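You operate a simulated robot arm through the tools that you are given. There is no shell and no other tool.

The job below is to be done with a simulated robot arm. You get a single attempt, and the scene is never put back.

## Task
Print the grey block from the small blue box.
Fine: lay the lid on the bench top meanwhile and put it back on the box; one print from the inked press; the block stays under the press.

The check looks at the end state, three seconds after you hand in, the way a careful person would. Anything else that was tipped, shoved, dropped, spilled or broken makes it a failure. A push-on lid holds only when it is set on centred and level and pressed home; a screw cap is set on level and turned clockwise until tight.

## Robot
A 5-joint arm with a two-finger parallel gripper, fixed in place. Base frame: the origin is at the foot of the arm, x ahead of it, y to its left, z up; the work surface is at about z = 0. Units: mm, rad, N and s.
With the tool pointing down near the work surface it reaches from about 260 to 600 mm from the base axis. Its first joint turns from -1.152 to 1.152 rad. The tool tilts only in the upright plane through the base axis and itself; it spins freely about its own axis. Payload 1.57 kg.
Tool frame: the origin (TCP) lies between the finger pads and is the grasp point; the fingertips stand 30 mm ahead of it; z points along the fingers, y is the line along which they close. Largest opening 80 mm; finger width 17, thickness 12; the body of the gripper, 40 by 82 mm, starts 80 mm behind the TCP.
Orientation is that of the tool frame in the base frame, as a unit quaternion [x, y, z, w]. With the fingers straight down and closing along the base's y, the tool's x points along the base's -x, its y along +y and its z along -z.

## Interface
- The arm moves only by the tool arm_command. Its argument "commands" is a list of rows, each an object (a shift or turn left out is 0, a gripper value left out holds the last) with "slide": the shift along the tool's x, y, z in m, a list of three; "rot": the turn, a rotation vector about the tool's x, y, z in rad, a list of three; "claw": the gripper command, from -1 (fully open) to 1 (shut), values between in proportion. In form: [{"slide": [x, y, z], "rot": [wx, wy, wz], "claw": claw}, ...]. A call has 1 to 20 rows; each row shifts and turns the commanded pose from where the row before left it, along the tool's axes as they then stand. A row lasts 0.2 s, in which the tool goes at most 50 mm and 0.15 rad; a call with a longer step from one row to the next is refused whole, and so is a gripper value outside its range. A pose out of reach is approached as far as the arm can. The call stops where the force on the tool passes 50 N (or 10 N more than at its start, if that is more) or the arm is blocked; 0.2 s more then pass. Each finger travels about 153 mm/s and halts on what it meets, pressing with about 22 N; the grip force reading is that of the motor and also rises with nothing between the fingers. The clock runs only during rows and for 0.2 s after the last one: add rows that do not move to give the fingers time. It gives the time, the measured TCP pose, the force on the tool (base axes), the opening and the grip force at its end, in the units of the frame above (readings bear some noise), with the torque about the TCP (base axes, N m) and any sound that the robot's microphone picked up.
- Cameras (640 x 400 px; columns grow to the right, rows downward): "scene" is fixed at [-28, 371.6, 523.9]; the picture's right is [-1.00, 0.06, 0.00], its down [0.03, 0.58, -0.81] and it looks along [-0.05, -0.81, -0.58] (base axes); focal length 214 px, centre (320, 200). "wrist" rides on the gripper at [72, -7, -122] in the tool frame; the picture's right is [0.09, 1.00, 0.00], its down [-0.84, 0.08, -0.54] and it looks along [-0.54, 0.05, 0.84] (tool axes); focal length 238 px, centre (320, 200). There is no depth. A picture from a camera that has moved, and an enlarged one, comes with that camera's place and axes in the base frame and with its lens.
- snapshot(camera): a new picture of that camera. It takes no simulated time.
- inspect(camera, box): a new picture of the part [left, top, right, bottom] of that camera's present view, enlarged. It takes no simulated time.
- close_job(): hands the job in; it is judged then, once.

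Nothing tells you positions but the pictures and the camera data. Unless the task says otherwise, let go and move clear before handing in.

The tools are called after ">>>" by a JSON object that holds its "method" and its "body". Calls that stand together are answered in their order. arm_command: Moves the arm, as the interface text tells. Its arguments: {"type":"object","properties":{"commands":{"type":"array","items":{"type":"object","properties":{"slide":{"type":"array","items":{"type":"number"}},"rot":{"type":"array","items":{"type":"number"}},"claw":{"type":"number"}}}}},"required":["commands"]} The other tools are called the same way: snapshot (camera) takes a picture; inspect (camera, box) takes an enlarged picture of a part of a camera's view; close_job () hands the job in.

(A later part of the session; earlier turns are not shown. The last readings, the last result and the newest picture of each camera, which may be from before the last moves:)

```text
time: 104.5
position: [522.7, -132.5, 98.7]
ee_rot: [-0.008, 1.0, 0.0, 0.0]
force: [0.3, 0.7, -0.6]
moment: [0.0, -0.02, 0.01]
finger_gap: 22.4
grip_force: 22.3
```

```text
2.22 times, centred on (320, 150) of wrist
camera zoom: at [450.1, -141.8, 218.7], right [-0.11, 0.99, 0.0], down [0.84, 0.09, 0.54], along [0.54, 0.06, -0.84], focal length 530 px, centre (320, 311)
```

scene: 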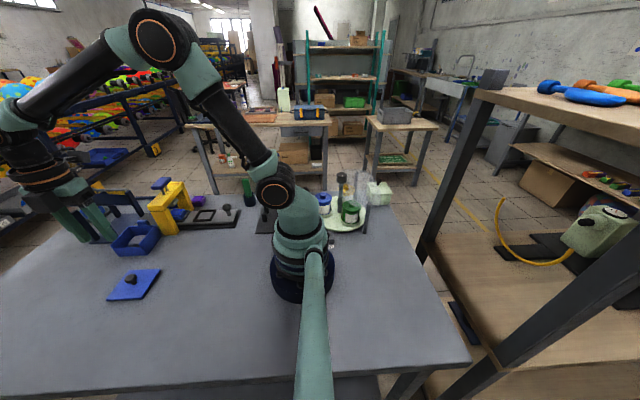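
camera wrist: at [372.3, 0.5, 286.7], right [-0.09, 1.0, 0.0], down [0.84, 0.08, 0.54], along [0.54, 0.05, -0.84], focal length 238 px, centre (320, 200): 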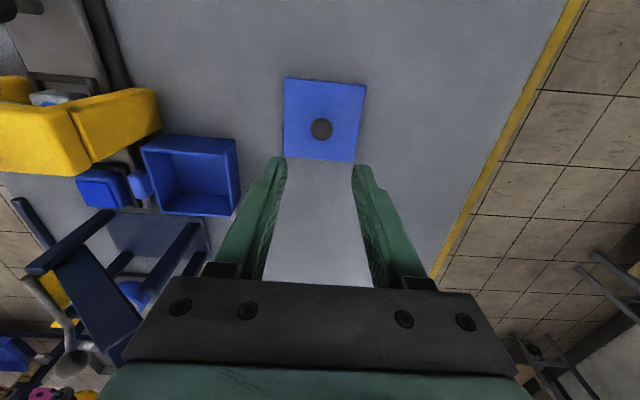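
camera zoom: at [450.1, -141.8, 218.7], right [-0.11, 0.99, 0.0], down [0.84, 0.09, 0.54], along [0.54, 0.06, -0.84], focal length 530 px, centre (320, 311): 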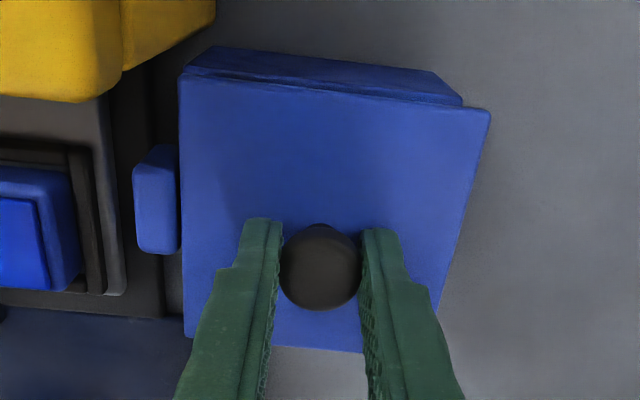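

No force at this height, so the lid now clears the lug. I'll re-measure both edges closely before going further.

>>> {"method": "inspect", "body": {"camera": "wrist", "box": [260, 70, 320, 130]}}

>>> {"method": "inspect", "body": {"camera": "wrist", "box": [340, 80, 400, 140]}}

>>> {"method": "inspect", "body": {"camera": "scene", "box": [108, 212, 158, 252]}}

>>> {"method": "inspect", "body": {"camera": "wrist", "box": [255, 100, 315, 140]}}

```text
6.67 times, centred on (290, 100) of wrist
camera zoom: at [450.1, -141.8, 218.7], right [-0.11, 0.99, 0.0], down [0.84, 0.09, 0.54], along [0.54, 0.06, -0.84], focal length 1589 px, centre (520, 867)
```

zoom: 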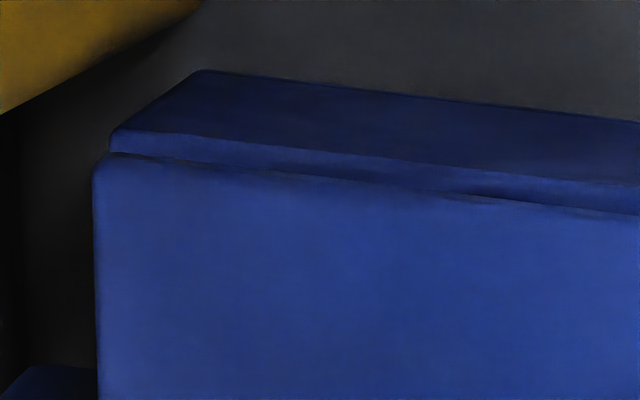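

```text
6.67 times, centred on (370, 110) of wrist
camera zoom: at [450.1, -141.8, 218.7], right [-0.11, 0.99, 0.0], down [0.84, 0.09, 0.54], along [0.54, 0.06, -0.84], focal length 1589 px, centre (-13, 800)
```

zoom: 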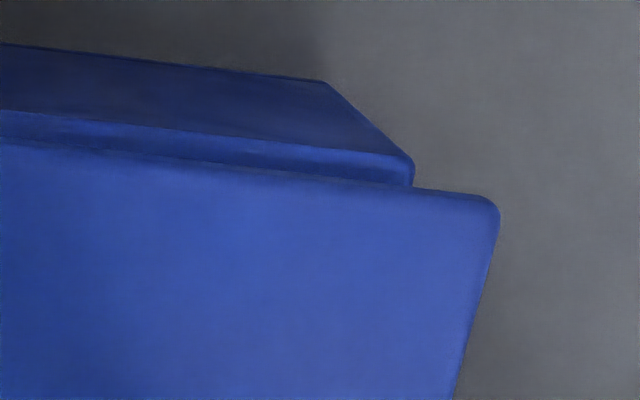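

```text
10.00 times, centred on (133, 232) of scene
camera zoom: at [-28.0, 371.6, 523.9], right [-1.0, 0.06, 0.0], down [0.03, 0.58, -0.81], along [-0.05, -0.81, -0.58], focal length 2145 px, centre (2190, -120)
```

zoom: 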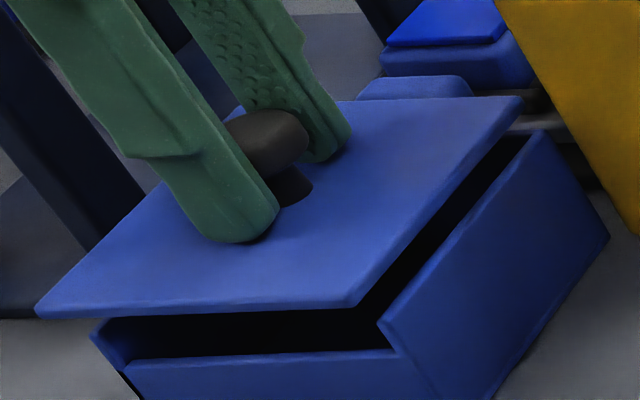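

```text
10.00 times, centred on (285, 120) of wrist
camera zoom: at [450.1, -141.8, 218.7], right [-0.11, 0.99, 0.0], down [0.84, 0.09, 0.54], along [0.54, 0.06, -0.84], focal length 2384 px, centre (670, 1000)
```

zoom: 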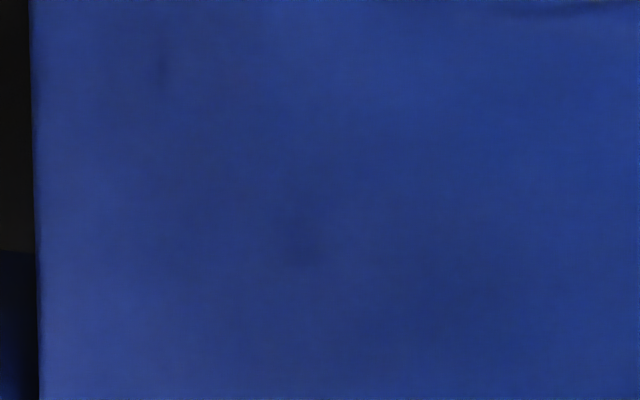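

Lid is ~1 mm too far toward +y and 0.5 mm toward +x; I'll correct those and lower a bit more, staying just above the rim.

>>> {"method": "arm_command", "body": {"commands": [{"slide": [0.0004, -0.0012, 0]}, {}, {"slide": [0, 0, 0.0025]}, {"slide": [0, 0, 0.0025]}, {}, {}]}}

>>> {"method": "inspect", "body": {"camera": "wrist", "box": [260, 70, 320, 130]}}

>>> {"method": "inspect", "body": {"camera": "wrist", "box": [340, 80, 400, 140]}}

>>> {"method": "inspect", "body": {"camera": "scene", "box": [108, 212, 158, 252]}}

>>> {"method": "inspect", "body": {"camera": "wrist", "box": [220, 60, 420, 240]}}

```text
time: 105.9
position: [521.1, -134.0, 93.1]
ee_rot: [-0.008, 1.0, 0.0, 0.001]
force: [-0.2, 0.0, -0.7]
moment: [0.03, -0.01, 0.0]
finger_gap: 22.3
grip_force: 22.0
```

```text
6.67 times, centred on (290, 100) of wrist
camera zoom: at [449.7, -142.9, 213.8], right [-0.11, 0.99, 0.0], down [0.84, 0.09, 0.54], along [0.54, 0.06, -0.84], focal length 1589 px, centre (520, 867)
```

zoom: 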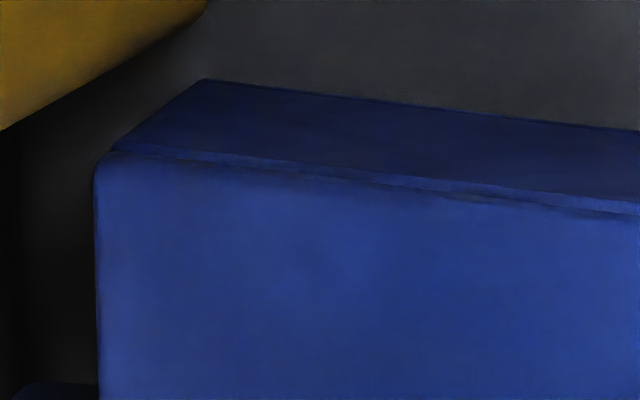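

```text
6.67 times, centred on (370, 110) of wrist
camera zoom: at [449.7, -142.9, 213.8], right [-0.11, 0.99, 0.0], down [0.84, 0.09, 0.54], along [0.54, 0.06, -0.84], focal length 1589 px, centre (-13, 800)
```

zoom: 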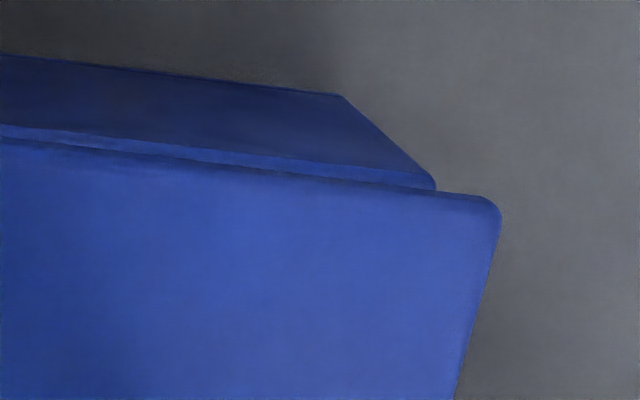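

```text
10.00 times, centred on (133, 232) of scene
camera zoom: at [-28.0, 371.6, 523.9], right [-1.0, 0.06, 0.0], down [0.03, 0.58, -0.81], along [-0.05, -0.81, -0.58], focal length 2145 px, centre (2190, -120)
```

zoom: 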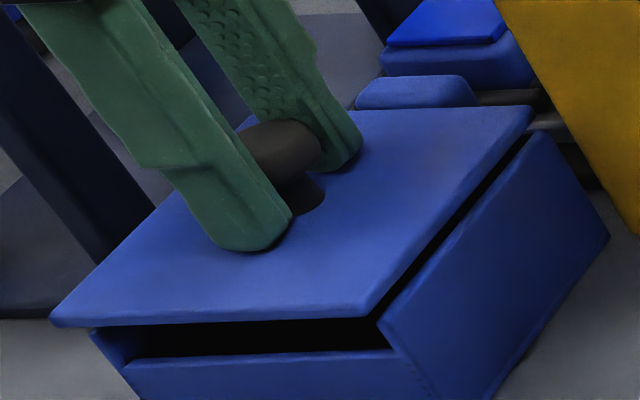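

```text
2.22 times, centred on (320, 150) of wrist
camera zoom: at [449.7, -142.9, 213.8], right [-0.11, 0.99, 0.0], down [0.84, 0.09, 0.54], along [0.54, 0.06, -0.84], focal length 530 px, centre (320, 311)
```

zoom: 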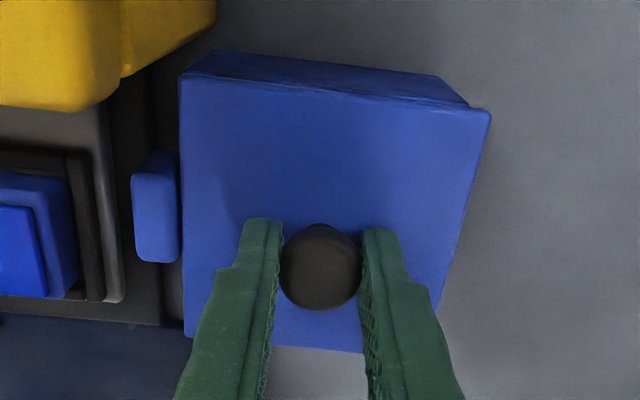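

Now the lid is within ~0.3 mm of where it should sit. Lowering in small steps, reading the force each time.

>>> {"method": "arm_command", "body": {"commands": [{"slide": [0, 0, 0.0015]}, {"slide": [0, 0, 0.0015]}, {}]}}

>>> {"method": "arm_command", "body": {"commands": [{"slide": [0, 0, 0.001]}, {}]}}

>>> {"method": "arm_command", "body": {"commands": [{"slide": [0, 0, 0.001]}, {}]}}

```text
time: 106.7
position: [522.3, -134.7, 88.9]
ee_rot: [-0.008, 1.0, 0.0, 0.001]
force: [-0.4, -0.1, -0.5]
moment: [0.01, -0.01, 0.01]
finger_gap: 22.8
grip_force: 21.8
```

```text
time: 107.3
position: [521.9, -134.1, 88.8]
ee_rot: [-0.008, 1.0, 0.0, 0.0]
force: [-0.5, 0.5, -0.5]
moment: [0.01, -0.01, 0.04]
finger_gap: 22.3
grip_force: 22.4
```

```text
time: 107.9
position: [521.1, -134.0, 87.4]
ee_rot: [-0.008, 1.0, 0.0, -0.001]
force: [1.0, -0.2, 0.2]
moment: [0.0, 0.02, -0.07]
finger_gap: 22.7
grip_force: 22.4
```

Still free at z≈88. A quick look, then continue.

>>> {"method": "inspect", "body": {"camera": "scene", "box": [108, 212, 158, 252]}}

>>> {"method": "inspect", "body": {"camera": "wrist", "box": [260, 80, 380, 130]}}

>>> {"method": "arm_command", "body": {"commands": [{"slide": [0, 0, 0.001]}, {}]}}

>>> {"method": "arm_command", "body": {"commands": [{"slide": [0, 0, 0.001]}, {}]}}

>>> {"method": "inspect", "body": {"camera": "scene", "box": [108, 212, 158, 252]}}

```text
10.00 times, centred on (133, 232) of scene
camera zoom: at [-28.0, 371.6, 523.9], right [-1.0, 0.06, 0.0], down [0.03, 0.58, -0.81], along [-0.05, -0.81, -0.58], focal length 2145 px, centre (2190, -120)
```

zoom: 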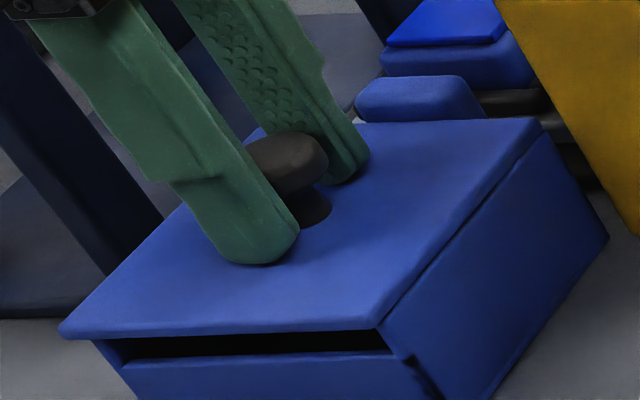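

```text
5.33 times, centred on (320, 105) of wrist
camera zoom: at [450.2, -143.0, 208.5], right [-0.11, 0.99, 0.0], down [0.84, 0.09, 0.54], along [0.54, 0.06, -0.84], focal length 1271 px, centre (320, 707)
```

zoom: 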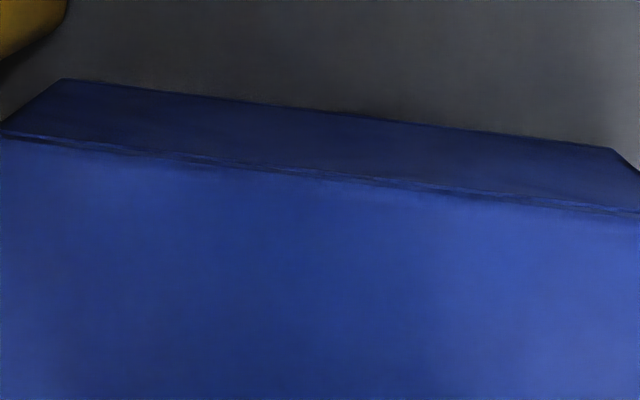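

```text
time: 108.5
position: [523.4, -134.2, 87.7]
ee_rot: [-0.008, 1.0, 0.0, 0.001]
force: [-2.5, -0.1, 9.6]
moment: [0.0, 0.25, 0.02]
finger_gap: 22.5
grip_force: 22.4
```

```text
time: 109.1
position: [522.0, -133.2, 86.5]
ee_rot: [-0.008, 1.0, -0.001, 0.002]
force: [-3.8, 1.8, 20.0]
moment: [0.01, 0.09, 0.04]
finger_gap: 22.5
grip_force: 22.8
```

```text
10.00 times, centred on (133, 232) of scene
camera zoom: at [-28.1, 371.6, 523.8], right [-1.0, 0.06, 0.0], down [0.04, 0.58, -0.81], along [-0.05, -0.81, -0.58], focal length 2145 px, centre (2190, -120)
```

zoom: 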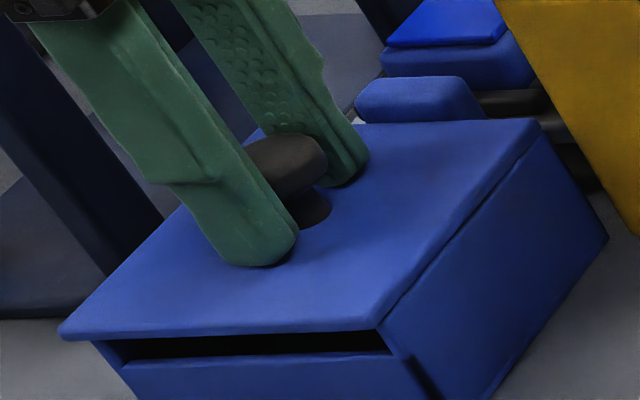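

The lid has gone down onto the box; the seam looks like it did at the start and the force is rising (20 N). I'll press it home a bit more firmly.

>>> {"method": "arm_command", "body": {"commands": [{"slide": [0, 0, 0.001]}, {}]}}

>>> {"method": "inspect", "body": {"camera": "scene", "box": [100, 210, 170, 262]}}

>>> {"method": "inspect", "body": {"camera": "wrist", "box": [220, 60, 420, 240]}}

```text
time: 109.7
position: [521.8, -134.6, 85.2]
ee_rot: [-0.009, 1.0, 0.0, 0.003]
force: [-2.3, 4.3, 23.0]
moment: [0.14, 0.04, 0.04]
finger_gap: 22.4
grip_force: 22.0
```

```text
7.69 times, centred on (135, 236) of scene
camera zoom: at [-28.2, 371.6, 523.8], right [-1.0, 0.06, 0.0], down [0.04, 0.58, -0.81], along [-0.05, -0.81, -0.58], focal length 1650 px, centre (1743, -77)
```

zoom: 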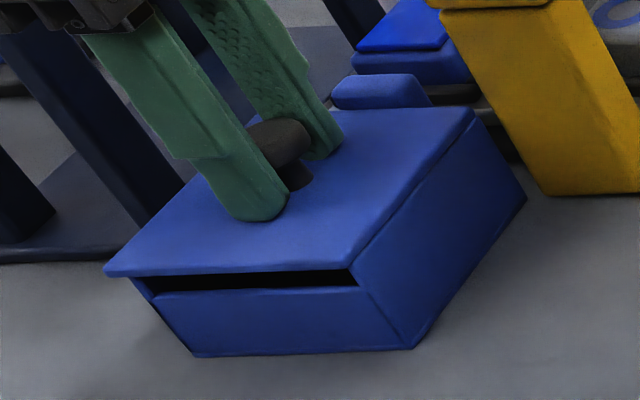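

```text
2.22 times, centred on (320, 150) of wrist
camera zoom: at [450.6, -143.1, 206.5], right [-0.11, 0.99, 0.0], down [0.83, 0.09, 0.54], along [0.54, 0.06, -0.84], focal length 530 px, centre (320, 311)
```

zoom: 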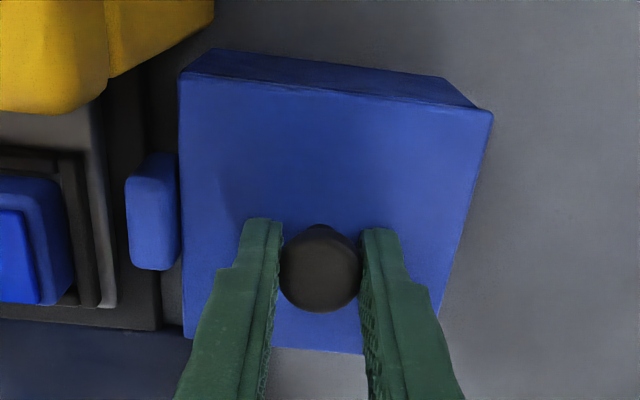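

The lid's corners now match the original picture. I'll ease the load, then open the fingers gradually so nothing gets dragged.

>>> {"method": "arm_command", "body": {"commands": [{"slide": [0, 0, -0.001]}, {}, {}]}}

>>> {"method": "arm_command", "body": {"commands": [{"claw": 0.42}, {}, {"claw": 0.4}, {}, {"claw": 0.37}, {}, {"claw": 0.33}, {}, {"claw": 0.25}, {}, {"claw": 0.1}, {}, {"claw": -0.05}, {}]}}

>>> {"method": "inspect", "body": {"camera": "scene", "box": [100, 210, 170, 262]}}

>>> {"method": "inspect", "body": {"camera": "wrist", "box": [220, 60, 420, 240]}}

```text
time: 110.5
position: [520.8, -134.8, 84.6]
ee_rot: [-0.008, 1.0, -0.001, 0.001]
force: [4.5, 2.2, 12.9]
moment: [0.01, -0.32, 0.04]
finger_gap: 22.5
grip_force: 22.7
```

```text
time: 113.5
position: [521.9, -134.5, 85.3]
ee_rot: [-0.008, 1.0, 0.0, 0.001]
force: [0.7, 0.4, 9.7]
moment: [0.02, -0.05, -0.06]
finger_gap: 37.3
grip_force: 0.0
```

```text
7.69 times, centred on (135, 236) of scene
camera zoom: at [-28.1, 371.6, 523.9], right [-1.0, 0.06, 0.0], down [0.03, 0.58, -0.81], along [-0.05, -0.81, -0.58], focal length 1650 px, centre (1743, -77)
```

zoom: 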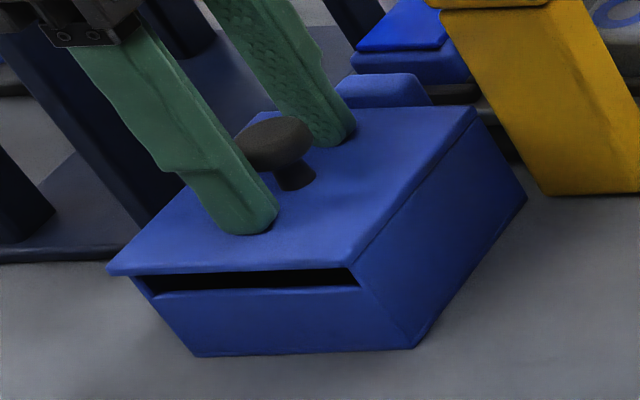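

```text
2.22 times, centred on (320, 150) of wrist
camera zoom: at [450.1, -143.4, 206.7], right [-0.11, 0.99, 0.0], down [0.83, 0.09, 0.54], along [0.54, 0.06, -0.84], focal length 530 px, centre (320, 311)
```

zoom: 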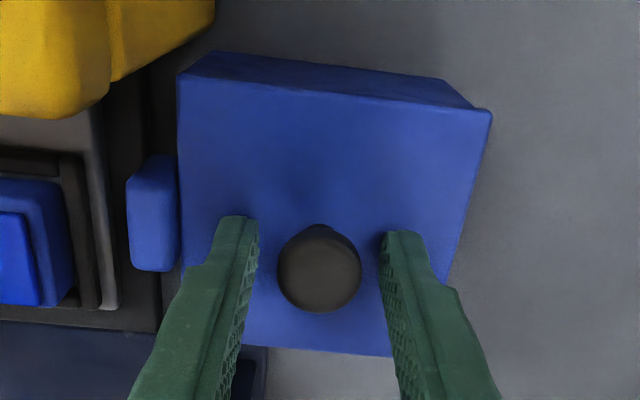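

The lid's corners match the original positions exactly. Rising clear, then I'll verify and give the knob a gentle press from above to be sure it's home.

>>> {"method": "arm_command", "body": {"commands": [{"slide": [0, 0, -0.005]}, {"slide": [0, 0, -0.02]}, {"slide": [0, 0, -0.03]}, {"claw": 1}, {}, {}]}}

>>> {"method": "inspect", "body": {"camera": "scene", "box": [108, 212, 158, 252]}}

>>> {"method": "inspect", "body": {"camera": "wrist", "box": [220, 60, 420, 240]}}

```text
time: 114.9
position: [521.1, -133.3, 140.5]
ee_rot: [-0.008, 1.0, 0.0, 0.0]
force: [-0.4, -0.6, 0.7]
moment: [-0.01, -0.03, 0.02]
finger_gap: 0.0
grip_force: 21.6
```

```text
10.00 times, centred on (133, 232) of scene
camera zoom: at [-28.0, 371.6, 523.9], right [-1.0, 0.06, 0.0], down [0.03, 0.58, -0.81], along [-0.05, -0.81, -0.58], focal length 2145 px, centre (2190, -120)
```

zoom: 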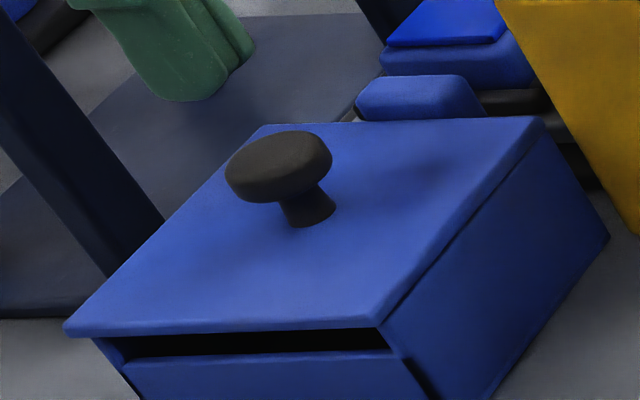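

```text
2.22 times, centred on (320, 150) of wrist
camera zoom: at [450.5, -143.4, 261.6], right [-0.11, 0.99, 0.0], down [0.84, 0.09, 0.54], along [0.54, 0.06, -0.84], focal length 530 px, centre (320, 311)
```

zoom: 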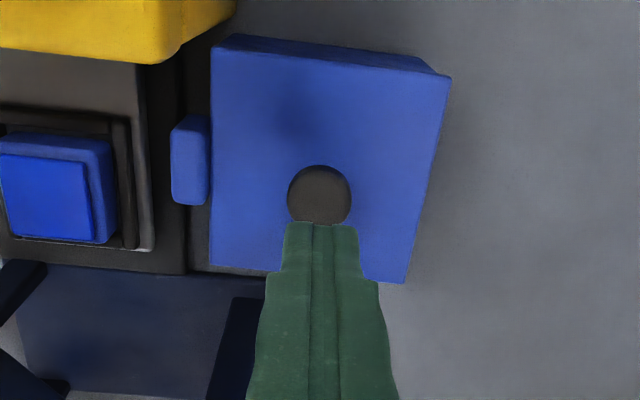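

The lid sits just as it did originally. I'll centre over the knob and press it gently with closed fingers.

>>> {"method": "arm_command", "body": {"commands": [{"slide": [0.0022, -0.001, 0]}, {"slide": [0, 0, 0.012]}, {"slide": [0, 0, 0.01]}, {"slide": [0, 0, 0.004]}, {}]}}

>>> {"method": "arm_command", "body": {"commands": [{"slide": [0, 0, 0.002]}, {"slide": [0, 0, 0.002]}, {}]}}

>>> {"method": "inspect", "body": {"camera": "scene", "box": [108, 202, 158, 252]}}

```text
time: 116.1
position: [519.8, -134.1, 115.1]
ee_rot: [-0.009, 1.0, -0.001, 0.001]
force: [-0.8, -0.2, -0.4]
moment: [0.02, 0.0, 0.02]
finger_gap: 0.0
grip_force: 21.5
```

```text
time: 116.9
position: [519.9, -135.5, 111.5]
ee_rot: [-0.008, 1.0, 0.0, 0.001]
force: [-3.6, 2.3, 8.8]
moment: [0.09, 0.1, 0.0]
finger_gap: 0.0
grip_force: 21.5
```

```text
8.00 times, centred on (133, 227) of scene
camera zoom: at [-28.1, 371.6, 523.9], right [-1.0, 0.06, 0.0], down [0.03, 0.58, -0.81], along [-0.05, -0.81, -0.58], focal length 1716 px, centre (1816, -16)
```

zoom: 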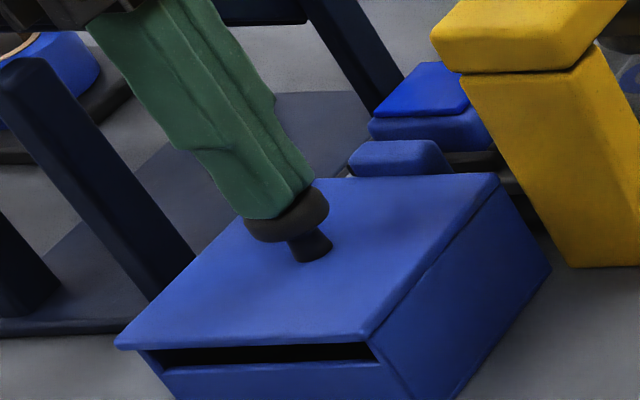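

Contact on the knob with 9 N. Pressing slightly more to make sure the lid is home.

>>> {"method": "arm_command", "body": {"commands": [{"slide": [0, 0, 0.001]}, {}]}}

>>> {"method": "arm_command", "body": {"commands": [{"slide": [0, 0, 0.0005]}, {}]}}

```text
time: 117.5
position: [520.7, -134.9, 110.5]
ee_rot: [-0.008, 1.0, 0.0, 0.001]
force: [-6.9, 5.8, 21.3]
moment: [0.15, 0.21, -0.03]
finger_gap: 0.1
grip_force: 21.3
```

```text
time: 118.1
position: [520.2, -135.0, 112.2]
ee_rot: [-0.008, 1.0, 0.0, 0.003]
force: [-4.4, 6.9, 29.3]
moment: [0.21, 0.17, -0.02]
finger_gap: 0.2
grip_force: 21.6
```

Pressed to about 29 N with no further give, so the lid is home. I'll lift off and check everything.

>>> {"method": "arm_command", "body": {"commands": [{"slide": [0, 0, -0.003]}, {"slide": [0, 0, -0.02]}, {"slide": [0, 0, -0.04]}, {"slide": [0, 0, -0.04]}, {"slide": [0, 0, -0.04]}, {}]}}

>>> {"method": "inspect", "body": {"camera": "scene", "box": [100, 210, 170, 262]}}

>>> {"method": "inspect", "body": {"camera": "scene", "box": [60, 150, 260, 280]}}

>>> {"method": "snapshot", "body": {"camera": "wrist"}}

```text
time: 119.5
position: [520.1, -134.3, 251.3]
ee_rot: [-0.008, 1.0, 0.0, 0.0]
force: [-0.3, -0.7, 0.1]
moment: [-0.03, -0.02, 0.01]
finger_gap: 0.0
grip_force: 21.7
```

```text
7.69 times, centred on (135, 236) of scene
camera zoom: at [-28.0, 371.6, 523.9], right [-1.0, 0.06, 0.0], down [0.03, 0.58, -0.81], along [-0.05, -0.81, -0.58], focal length 1650 px, centre (1743, -77)
```

zoom: 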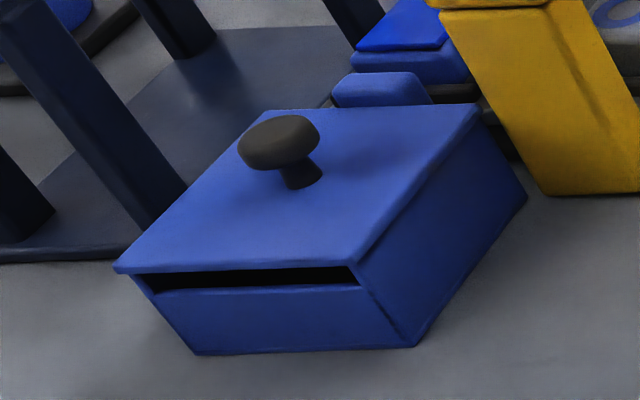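

```text
3.08 times, centred on (160, 215) of scene
camera zoom: at [-28.0, 371.6, 523.9], right [-1.0, 0.06, 0.0], down [0.03, 0.58, -0.81], along [-0.05, -0.81, -0.58], focal length 660 px, centre (812, 154)
```

zoom: 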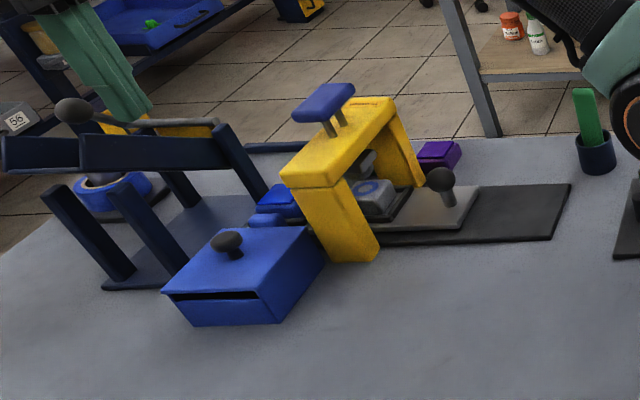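

```text
taken
camera wrist: at [447.6, -143.4, 372.4], right [-0.11, 0.99, 0.0], down [0.84, 0.09, 0.54], along [0.54, 0.06, -0.84], focal length 238 px, centre (320, 200)
```

wrist: 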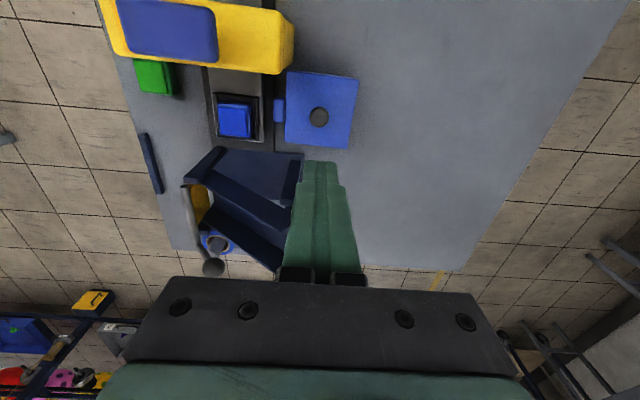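

The knob press nudged the lid about 3 mm toward -x compared with before, so I need to inspect its seating and re-centre it.

>>> {"method": "inspect", "body": {"camera": "scene", "box": [108, 212, 158, 252]}}

>>> {"method": "inspect", "body": {"camera": "scene", "box": [130, 225, 165, 255]}}

>>> {"method": "inspect", "body": {"camera": "wrist", "box": [265, 60, 365, 155]}}

```text
10.00 times, centred on (133, 232) of scene
camera zoom: at [-28.0, 371.6, 523.9], right [-1.0, 0.06, 0.0], down [0.03, 0.58, -0.81], along [-0.05, -0.81, -0.58], focal length 2145 px, centre (2190, -120)
```

zoom: 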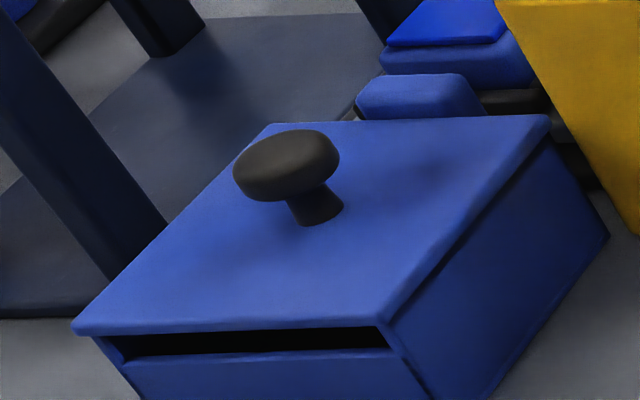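

```text
13.33 times, centred on (148, 240) of scene
camera zoom: at [-28.0, 371.6, 523.9], right [-1.0, 0.06, 0.0], down [0.03, 0.58, -0.81], along [-0.05, -0.81, -0.58], focal length 2860 px, centre (2620, -333)
```

zoom: 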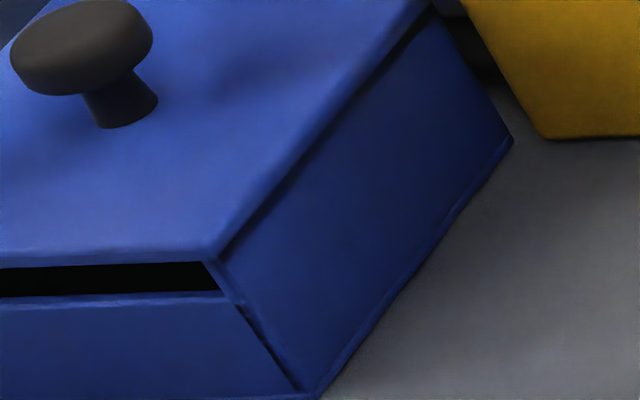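

```text
4.21 times, centred on (315, 108) of wrist
camera zoom: at [447.6, -143.4, 372.4], right [-0.11, 0.99, 0.0], down [0.84, 0.09, 0.54], along [0.54, 0.06, -0.84], focal length 1004 px, centre (341, 590)
```

zoom: 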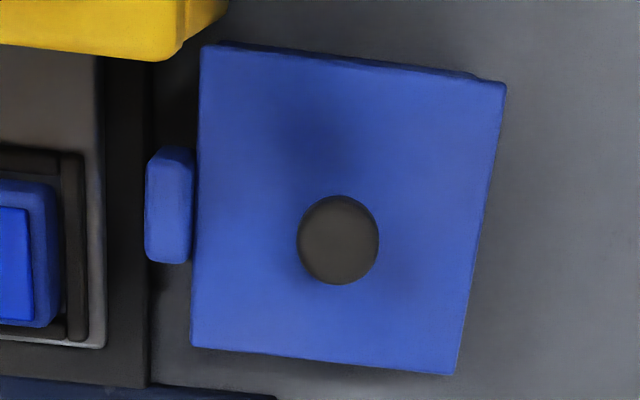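

I'll take a low, tilted view from the robot's side to check whether the lid is level and tight on the rim.

>>> {"method": "arm_command", "body": {"commands": [{"slide": [0.031, 0.021, 0]}, {"slide": [0.031, 0.021, 0]}, {"slide": [0.031, 0.021, 0]}, {"slide": [0.032, 0.021, 0]}, {"slide": [0, 0, 0.0375]}, {"slide": [0, 0, 0.0375]}, {"slide": [0, 0, 0.0375]}, {"slide": [0, 0, 0.0375]}, {"rot": [0, 0, 0.141]}, {"rot": [0, -0.14, 0]}, {"rot": [0, -0.14, 0]}, {"rot": [0, -0.14, 0]}, {"rot": [0, -0.14, 0]}, {"rot": [0, -0.14, 0]}, {}]}}

>>> {"method": "snapshot", "body": {"camera": "wrist"}}

>>> {"method": "inspect", "body": {"camera": "wrist", "box": [180, 100, 300, 210]}}

```text
time: 122.7
position: [392.6, -52.4, 101.6]
ee_rot: [0.059, 0.938, -0.024, 0.342]
force: [0.2, -0.1, -0.3]
moment: [-0.01, 0.01, 0.01]
finger_gap: 0.0
grip_force: 21.2
```

```text
taken
camera wrist: at [260.3, -43.2, 147.4], right [0.06, 1.0, -0.06], down [0.3, 0.04, 0.95], along [0.95, -0.07, -0.29], focal length 238 px, centre (320, 200)
```

wrist: 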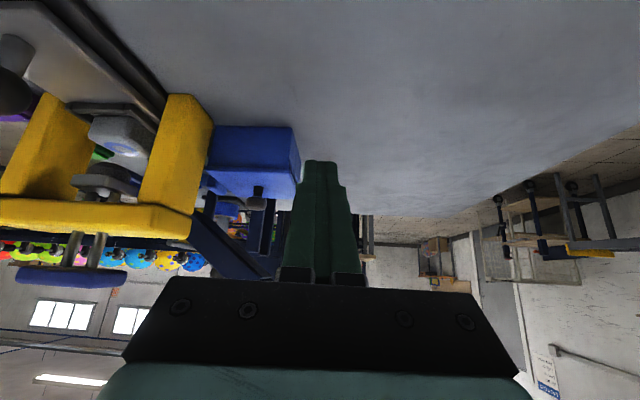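

```text
3.64 times, centred on (240, 155) of wrist
camera zoom: at [260.3, -43.2, 147.4], right [0.06, 1.0, -0.06], down [0.3, 0.04, 0.95], along [0.95, -0.07, -0.29], focal length 867 px, centre (611, 364)
```

zoom: 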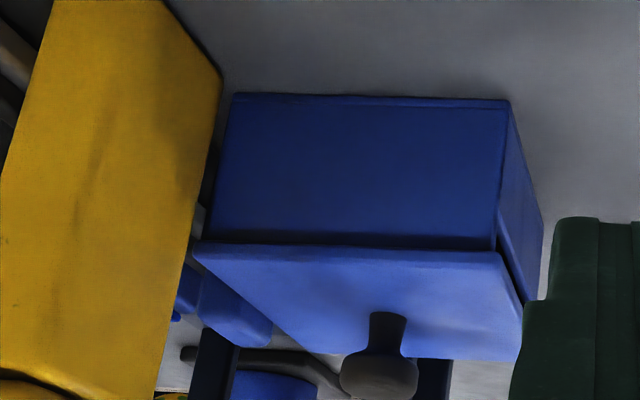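

>>> {"method": "inspect", "body": {"camera": "wrist", "box": [205, 150, 270, 190]}}

>>> {"method": "inspect", "body": {"camera": "wrist", "box": [260, 150, 310, 200]}}

>>> {"method": "inspect", "body": {"camera": "wrist", "box": [200, 150, 240, 180]}}

```text
9.85 times, centred on (238, 170) of wrist
camera zoom: at [260.3, -43.2, 147.4], right [0.06, 1.0, -0.06], down [0.3, 0.04, 0.95], along [0.95, -0.07, -0.29], focal length 2347 px, centre (1132, 495)
```

zoom: 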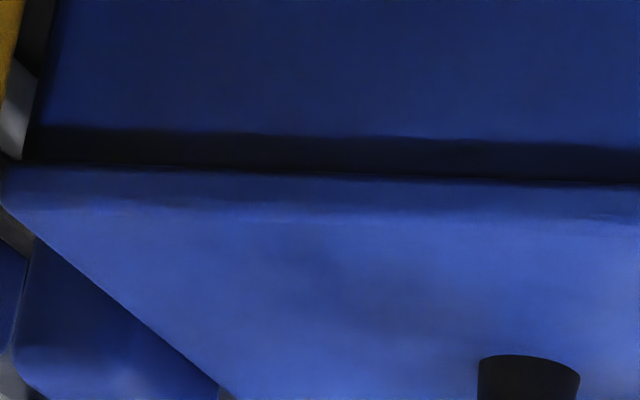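

```text
8.00 times, centred on (285, 175) of wrist
camera zoom: at [260.3, -43.2, 147.4], right [0.06, 1.0, -0.06], down [0.3, 0.04, 0.95], along [0.95, -0.07, -0.29], focal length 1907 px, centre (600, 400)
```

zoom: 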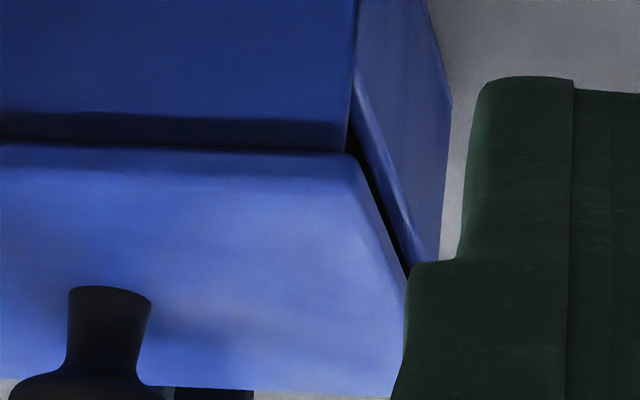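

```text
13.33 times, centred on (220, 165) of wrist
camera zoom: at [260.3, -43.2, 147.4], right [0.06, 1.0, -0.06], down [0.3, 0.04, 0.95], along [0.95, -0.07, -0.29], focal length 3178 px, centre (1653, 667)
```

zoom: 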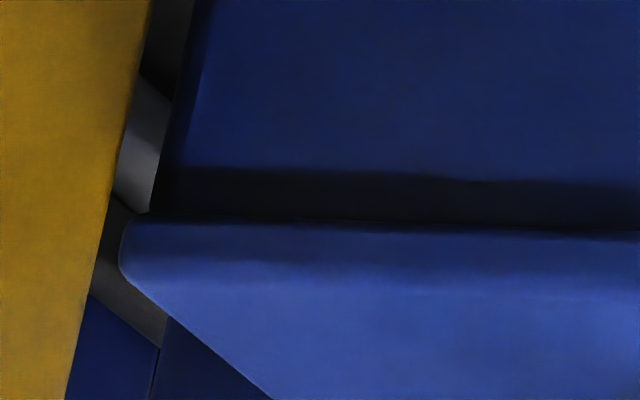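

The lid is on the rim but sits ~2 mm toward -x and ~1 mm toward -y of its original place. I'll go back, regrip the knob, and set it centred again (as it was before that press).

>>> {"method": "arm_command", "body": {"commands": [{"rot": [0, 0.14, 0]}, {"rot": [0, 0.14, 0]}, {"rot": [0, 0.14, 0]}, {"rot": [0, 0.14, 0]}, {"rot": [0, 0.14, 0]}, {"rot": [0, 0, -0.141]}, {"slide": [0, 0, -0.0375]}, {"slide": [0, 0, -0.0375]}, {"slide": [-0.031, -0.021, 0]}, {"slide": [-0.031, -0.021, 0]}, {"slide": [-0.031, -0.021, 0]}, {"slide": [-0.032, -0.021, 0], "claw": -0.1}, {}, {}]}}

>>> {"method": "arm_command", "body": {"commands": [{}]}}

>>> {"method": "inspect", "body": {"camera": "wrist", "box": [240, 60, 400, 200]}}

>>> {"method": "inspect", "body": {"camera": "scene", "box": [100, 210, 170, 262]}}

```text
time: 125.7
position: [518.1, -135.8, 176.0]
ee_rot: [-0.008, 1.0, 0.001, 0.001]
force: [-0.9, -0.4, 0.5]
moment: [-0.02, 0.01, -0.02]
finger_gap: 43.9
grip_force: 0.1
```

```text
time: 126.1
position: [517.8, -136.1, 177.4]
ee_rot: [-0.008, 1.0, 0.0, 0.0]
force: [-0.1, 0.6, -0.2]
moment: [-0.07, 0.02, 0.0]
finger_gap: 44.3
grip_force: 0.0
```

```text
2.86 times, centred on (320, 130) of wrist
camera zoom: at [446.8, -144.7, 297.8], right [-0.11, 0.99, 0.0], down [0.84, 0.09, 0.54], along [0.54, 0.06, -0.84], focal length 681 px, centre (320, 400)
```

zoom: 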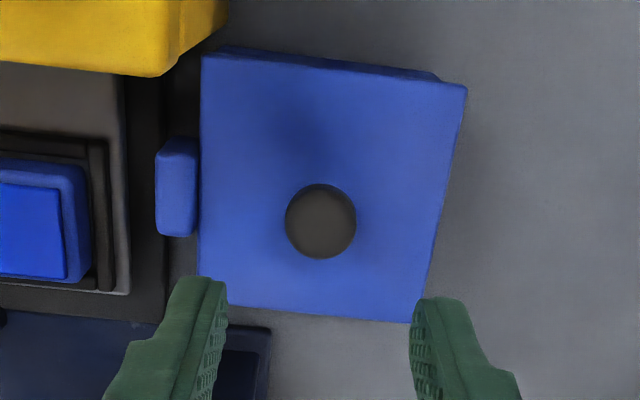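

```text
7.69 times, centred on (135, 236) of scene
camera zoom: at [-28.0, 371.6, 523.9], right [-1.0, 0.06, 0.0], down [0.03, 0.58, -0.81], along [-0.05, -0.81, -0.58], focal length 1650 px, centre (1743, -77)
```

zoom: 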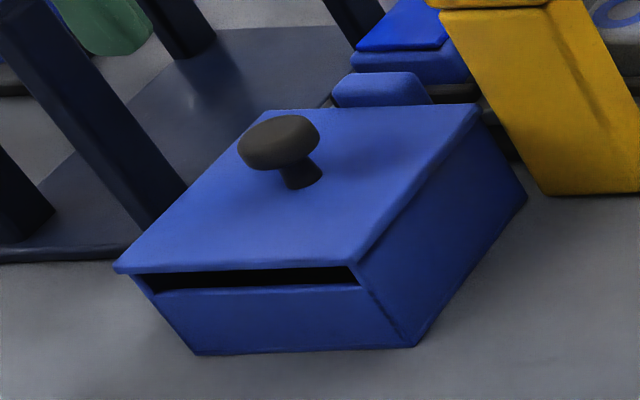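

The knob is about 1 mm from the tool axis. Lowering around it and gripping.

>>> {"method": "arm_command", "body": {"commands": [{"slide": [-0.001, -0.0003, 0.02]}, {"slide": [0, 0, 0.03]}, {"slide": [0, 0, 0.02]}, {"slide": [0, 0, 0.012]}, {"slide": [0, 0, 0.0055]}, {}, {}]}}

>>> {"method": "inspect", "body": {"camera": "wrist", "box": [220, 60, 420, 240]}}

>>> {"method": "inspect", "body": {"camera": "scene", "box": [100, 210, 170, 262]}}

```text
time: 127.7
position: [520.8, -135.2, 90.5]
ee_rot: [-0.007, 1.0, -0.001, 0.001]
force: [-0.6, 0.6, -0.1]
moment: [0.01, -0.02, 0.02]
finger_gap: 43.8
grip_force: 0.0
```

```text
2.22 times, centred on (320, 150) of wrist
camera zoom: at [448.2, -144.2, 210.4], right [-0.11, 0.99, 0.0], down [0.84, 0.09, 0.54], along [0.54, 0.06, -0.84], focal length 530 px, centre (320, 311)
```

zoom: 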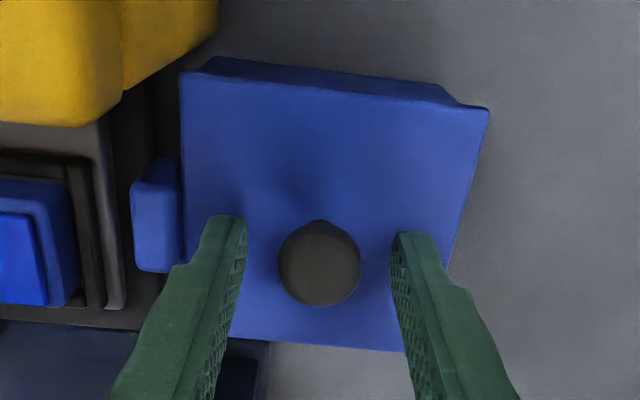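

```text
7.69 times, centred on (135, 236) of scene
camera zoom: at [-28.0, 371.6, 523.9], right [-1.0, 0.06, 0.0], down [0.03, 0.58, -0.81], along [-0.05, -0.81, -0.58], focal length 1650 px, centre (1743, -77)
```

zoom: 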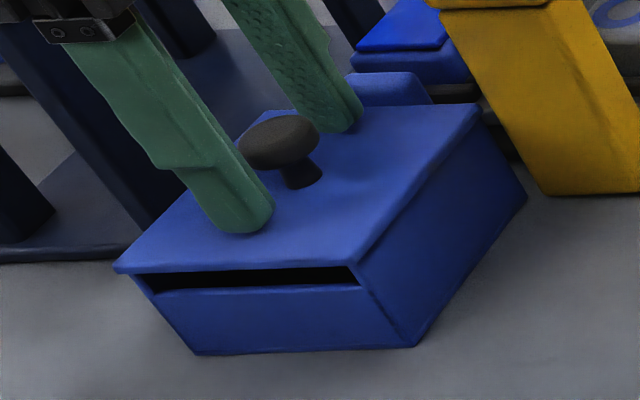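

Gripping the knob, then lifting the lid about 8 mm to re-centre it.

>>> {"method": "arm_command", "body": {"commands": [{"claw": 0.2}, {}, {"claw": 1}, {}, {}, {}]}}

>>> {"method": "arm_command", "body": {"commands": [{"slide": [0, 0, -0.002]}, {"slide": [0, 0, -0.003]}, {"slide": [0, 0, -0.003]}, {}, {}]}}

>>> {"method": "inspect", "body": {"camera": "scene", "box": [100, 210, 170, 262]}}

>>> {"method": "inspect", "body": {"camera": "wrist", "box": [260, 70, 320, 130]}}

>>> {"method": "inspect", "body": {"camera": "wrist", "box": [340, 80, 400, 140]}}

```text
time: 129.1
position: [520.0, -135.6, 90.0]
ee_rot: [-0.007, 1.0, 0.0, 0.0]
force: [0.8, -0.7, 0.2]
moment: [0.01, 0.0, 0.0]
finger_gap: 22.5
grip_force: 22.0
```

```text
time: 130.3
position: [519.6, -135.3, 98.2]
ee_rot: [-0.008, 1.0, 0.0, 0.001]
force: [-0.3, -0.9, -0.7]
moment: [0.02, 0.02, 0.01]
finger_gap: 22.7
grip_force: 22.0
```

```text
7.69 times, centred on (135, 236) of scene
camera zoom: at [-28.0, 371.6, 523.9], right [-1.0, 0.06, 0.0], down [0.03, 0.58, -0.81], along [-0.05, -0.81, -0.58], focal length 1650 px, centre (1743, -77)
```

zoom: 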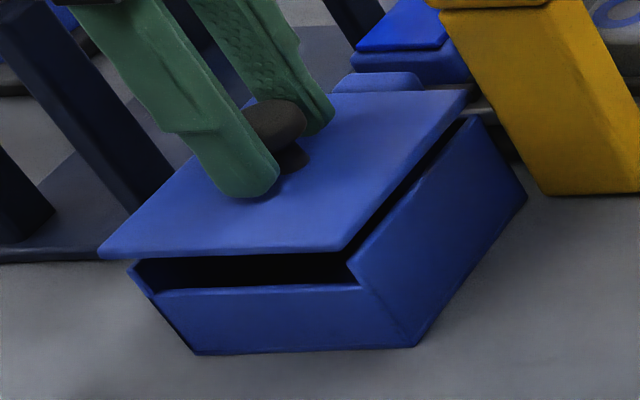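

```text
6.67 times, centred on (290, 100) of wrist
camera zoom: at [449.1, -144.2, 218.5], right [-0.11, 0.99, 0.0], down [0.84, 0.09, 0.54], along [0.54, 0.06, -0.84], focal length 1589 px, centre (520, 867)
```

zoom: 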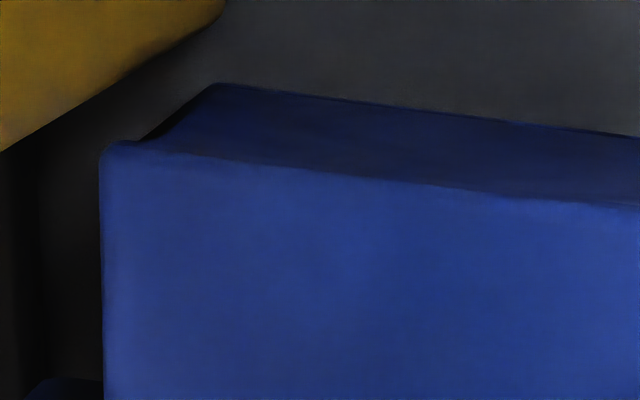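

```text
6.67 times, centred on (370, 110) of wrist
camera zoom: at [449.1, -144.2, 218.5], right [-0.11, 0.99, 0.0], down [0.84, 0.09, 0.54], along [0.54, 0.06, -0.84], focal length 1589 px, centre (-13, 800)
```

zoom: 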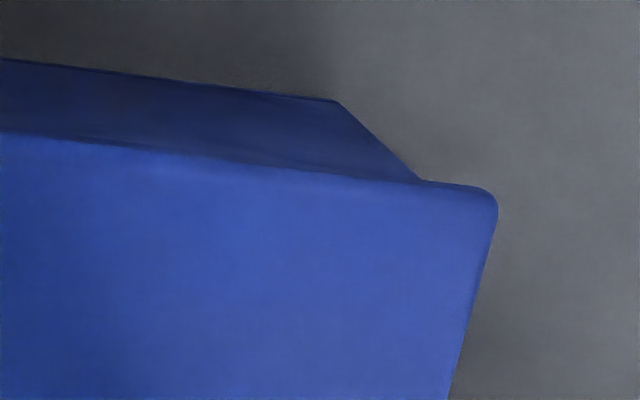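

From both views the lid needs about +1.1 mm in x and +0.7 mm in y. Correcting, then lowering in small steps.

>>> {"method": "arm_command", "body": {"commands": [{"slide": [-0.00115, 0.0007, 0]}, {}, {}]}}

>>> {"method": "inspect", "body": {"camera": "wrist", "box": [260, 70, 320, 130]}}

>>> {"method": "inspect", "body": {"camera": "wrist", "box": [340, 80, 400, 140]}}

>>> {"method": "inspect", "body": {"camera": "scene", "box": [100, 210, 170, 262]}}

```text
time: 131.1
position: [522.5, -133.8, 97.8]
ee_rot: [-0.008, 1.0, 0.0, 0.001]
force: [-0.2, -0.1, -0.2]
moment: [0.02, 0.02, -0.01]
finger_gap: 22.4
grip_force: 21.7
```

```text
6.67 times, centred on (290, 100) of wrist
camera zoom: at [450.2, -143.5, 218.5], right [-0.11, 0.99, 0.0], down [0.84, 0.09, 0.54], along [0.54, 0.06, -0.84], focal length 1589 px, centre (520, 867)
```

zoom: 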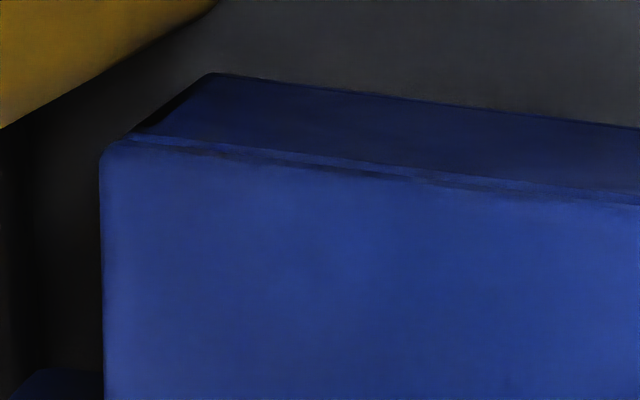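

```text
6.67 times, centred on (370, 110) of wrist
camera zoom: at [450.2, -143.5, 218.5], right [-0.11, 0.99, 0.0], down [0.84, 0.09, 0.54], along [0.54, 0.06, -0.84], focal length 1589 px, centre (-13, 800)
```

zoom: 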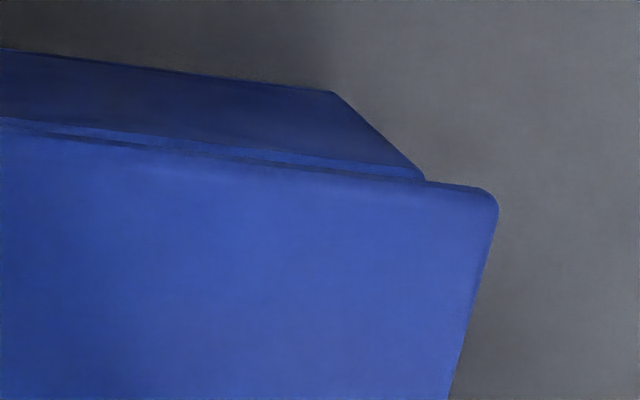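

```text
7.69 times, centred on (135, 236) of scene
camera zoom: at [-28.0, 371.6, 523.9], right [-1.0, 0.06, 0.0], down [0.03, 0.58, -0.81], along [-0.05, -0.81, -0.58], focal length 1650 px, centre (1743, -77)
```

zoom: 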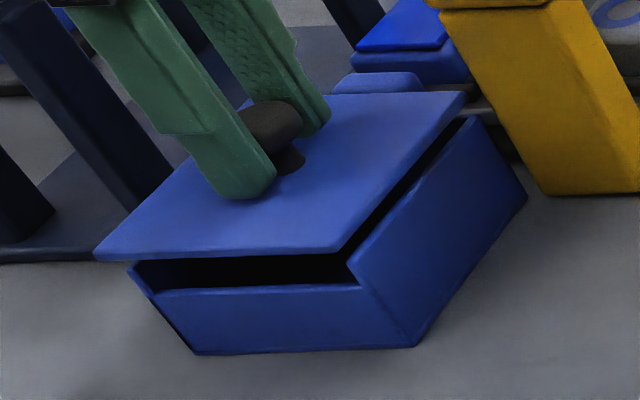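

Now both views agree the lid is centred. Lowering gently onto the rim.

>>> {"method": "arm_command", "body": {"commands": [{"slide": [0, 0, 0.002]}, {"slide": [0, 0, 0.002]}, {"slide": [0, 0, 0.001]}, {}]}}

>>> {"method": "arm_command", "body": {"commands": [{"slide": [0, 0, 0.001]}, {}]}}

>>> {"method": "arm_command", "body": {"commands": [{"slide": [0, 0, 0.001]}, {}]}}

>>> {"method": "arm_command", "body": {"commands": [{"slide": [0, 0, 0.001]}, {}]}}

>>> {"method": "inspect", "body": {"camera": "scene", "box": [100, 210, 170, 262]}}

```text
time: 132.1
position: [522.0, -133.9, 93.4]
ee_rot: [-0.008, 1.0, 0.0, 0.0]
force: [0.4, 0.4, -0.7]
moment: [0.0, 0.03, -0.02]
finger_gap: 22.7
grip_force: 21.5
```

```text
time: 132.7
position: [521.9, -134.8, 91.2]
ee_rot: [-0.008, 1.0, -0.001, 0.0]
force: [1.3, -0.9, -0.9]
moment: [0.01, 0.0, -0.03]
finger_gap: 22.5
grip_force: 22.0
```

```text
time: 133.3
position: [521.6, -135.3, 92.1]
ee_rot: [-0.008, 1.0, 0.0, 0.0]
force: [-0.1, 1.0, -0.3]
moment: [0.01, -0.01, -0.03]
finger_gap: 22.5
grip_force: 22.2
```

```text
time: 133.9
position: [521.7, -134.3, 89.5]
ee_rot: [-0.008, 1.0, 0.0, 0.0]
force: [-0.3, -0.1, 0.2]
moment: [0.01, 0.03, -0.01]
finger_gap: 22.5
grip_force: 21.8
```

```text
7.69 times, centred on (135, 236) of scene
camera zoom: at [-28.0, 371.6, 523.9], right [-1.0, 0.06, 0.0], down [0.03, 0.58, -0.81], along [-0.05, -0.81, -0.58], focal length 1650 px, centre (1743, -77)
```

zoom: 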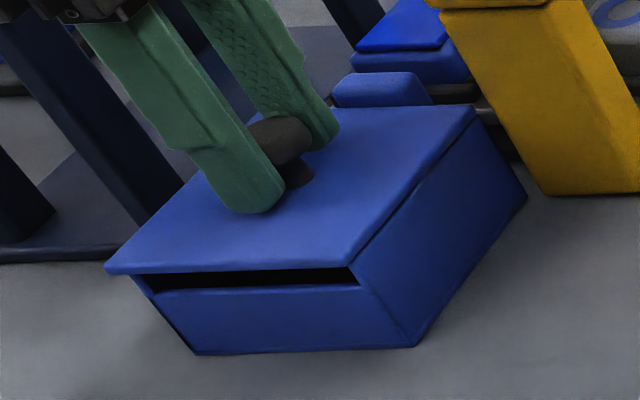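

Almost seated; continuing until it presses firmly.

>>> {"method": "arm_command", "body": {"commands": [{"slide": [0, 0, 0.001]}, {}]}}

>>> {"method": "arm_command", "body": {"commands": [{"slide": [0, 0, 0.001]}, {}]}}

>>> {"method": "inspect", "body": {"camera": "scene", "box": [100, 210, 170, 262]}}

```text
time: 134.5
position: [521.8, -133.8, 89.7]
ee_rot: [-0.008, 1.0, -0.001, 0.001]
force: [-2.3, -0.3, 5.4]
moment: [0.02, 0.13, 0.02]
finger_gap: 22.3
grip_force: 21.5
```

```text
time: 135.1
position: [522.4, -134.4, 88.9]
ee_rot: [-0.007, 1.0, -0.001, 0.002]
force: [-2.4, 1.3, 17.8]
moment: [0.02, 0.3, 0.03]
finger_gap: 22.7
grip_force: 22.0
```

```text
7.69 times, centred on (135, 236) of scene
camera zoom: at [-28.1, 371.6, 523.9], right [-1.0, 0.06, 0.0], down [0.04, 0.58, -0.81], along [-0.05, -0.81, -0.58], focal length 1650 px, centre (1743, -77)
```

zoom: 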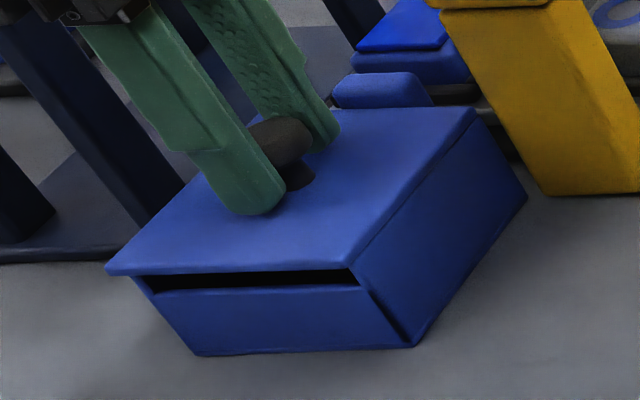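

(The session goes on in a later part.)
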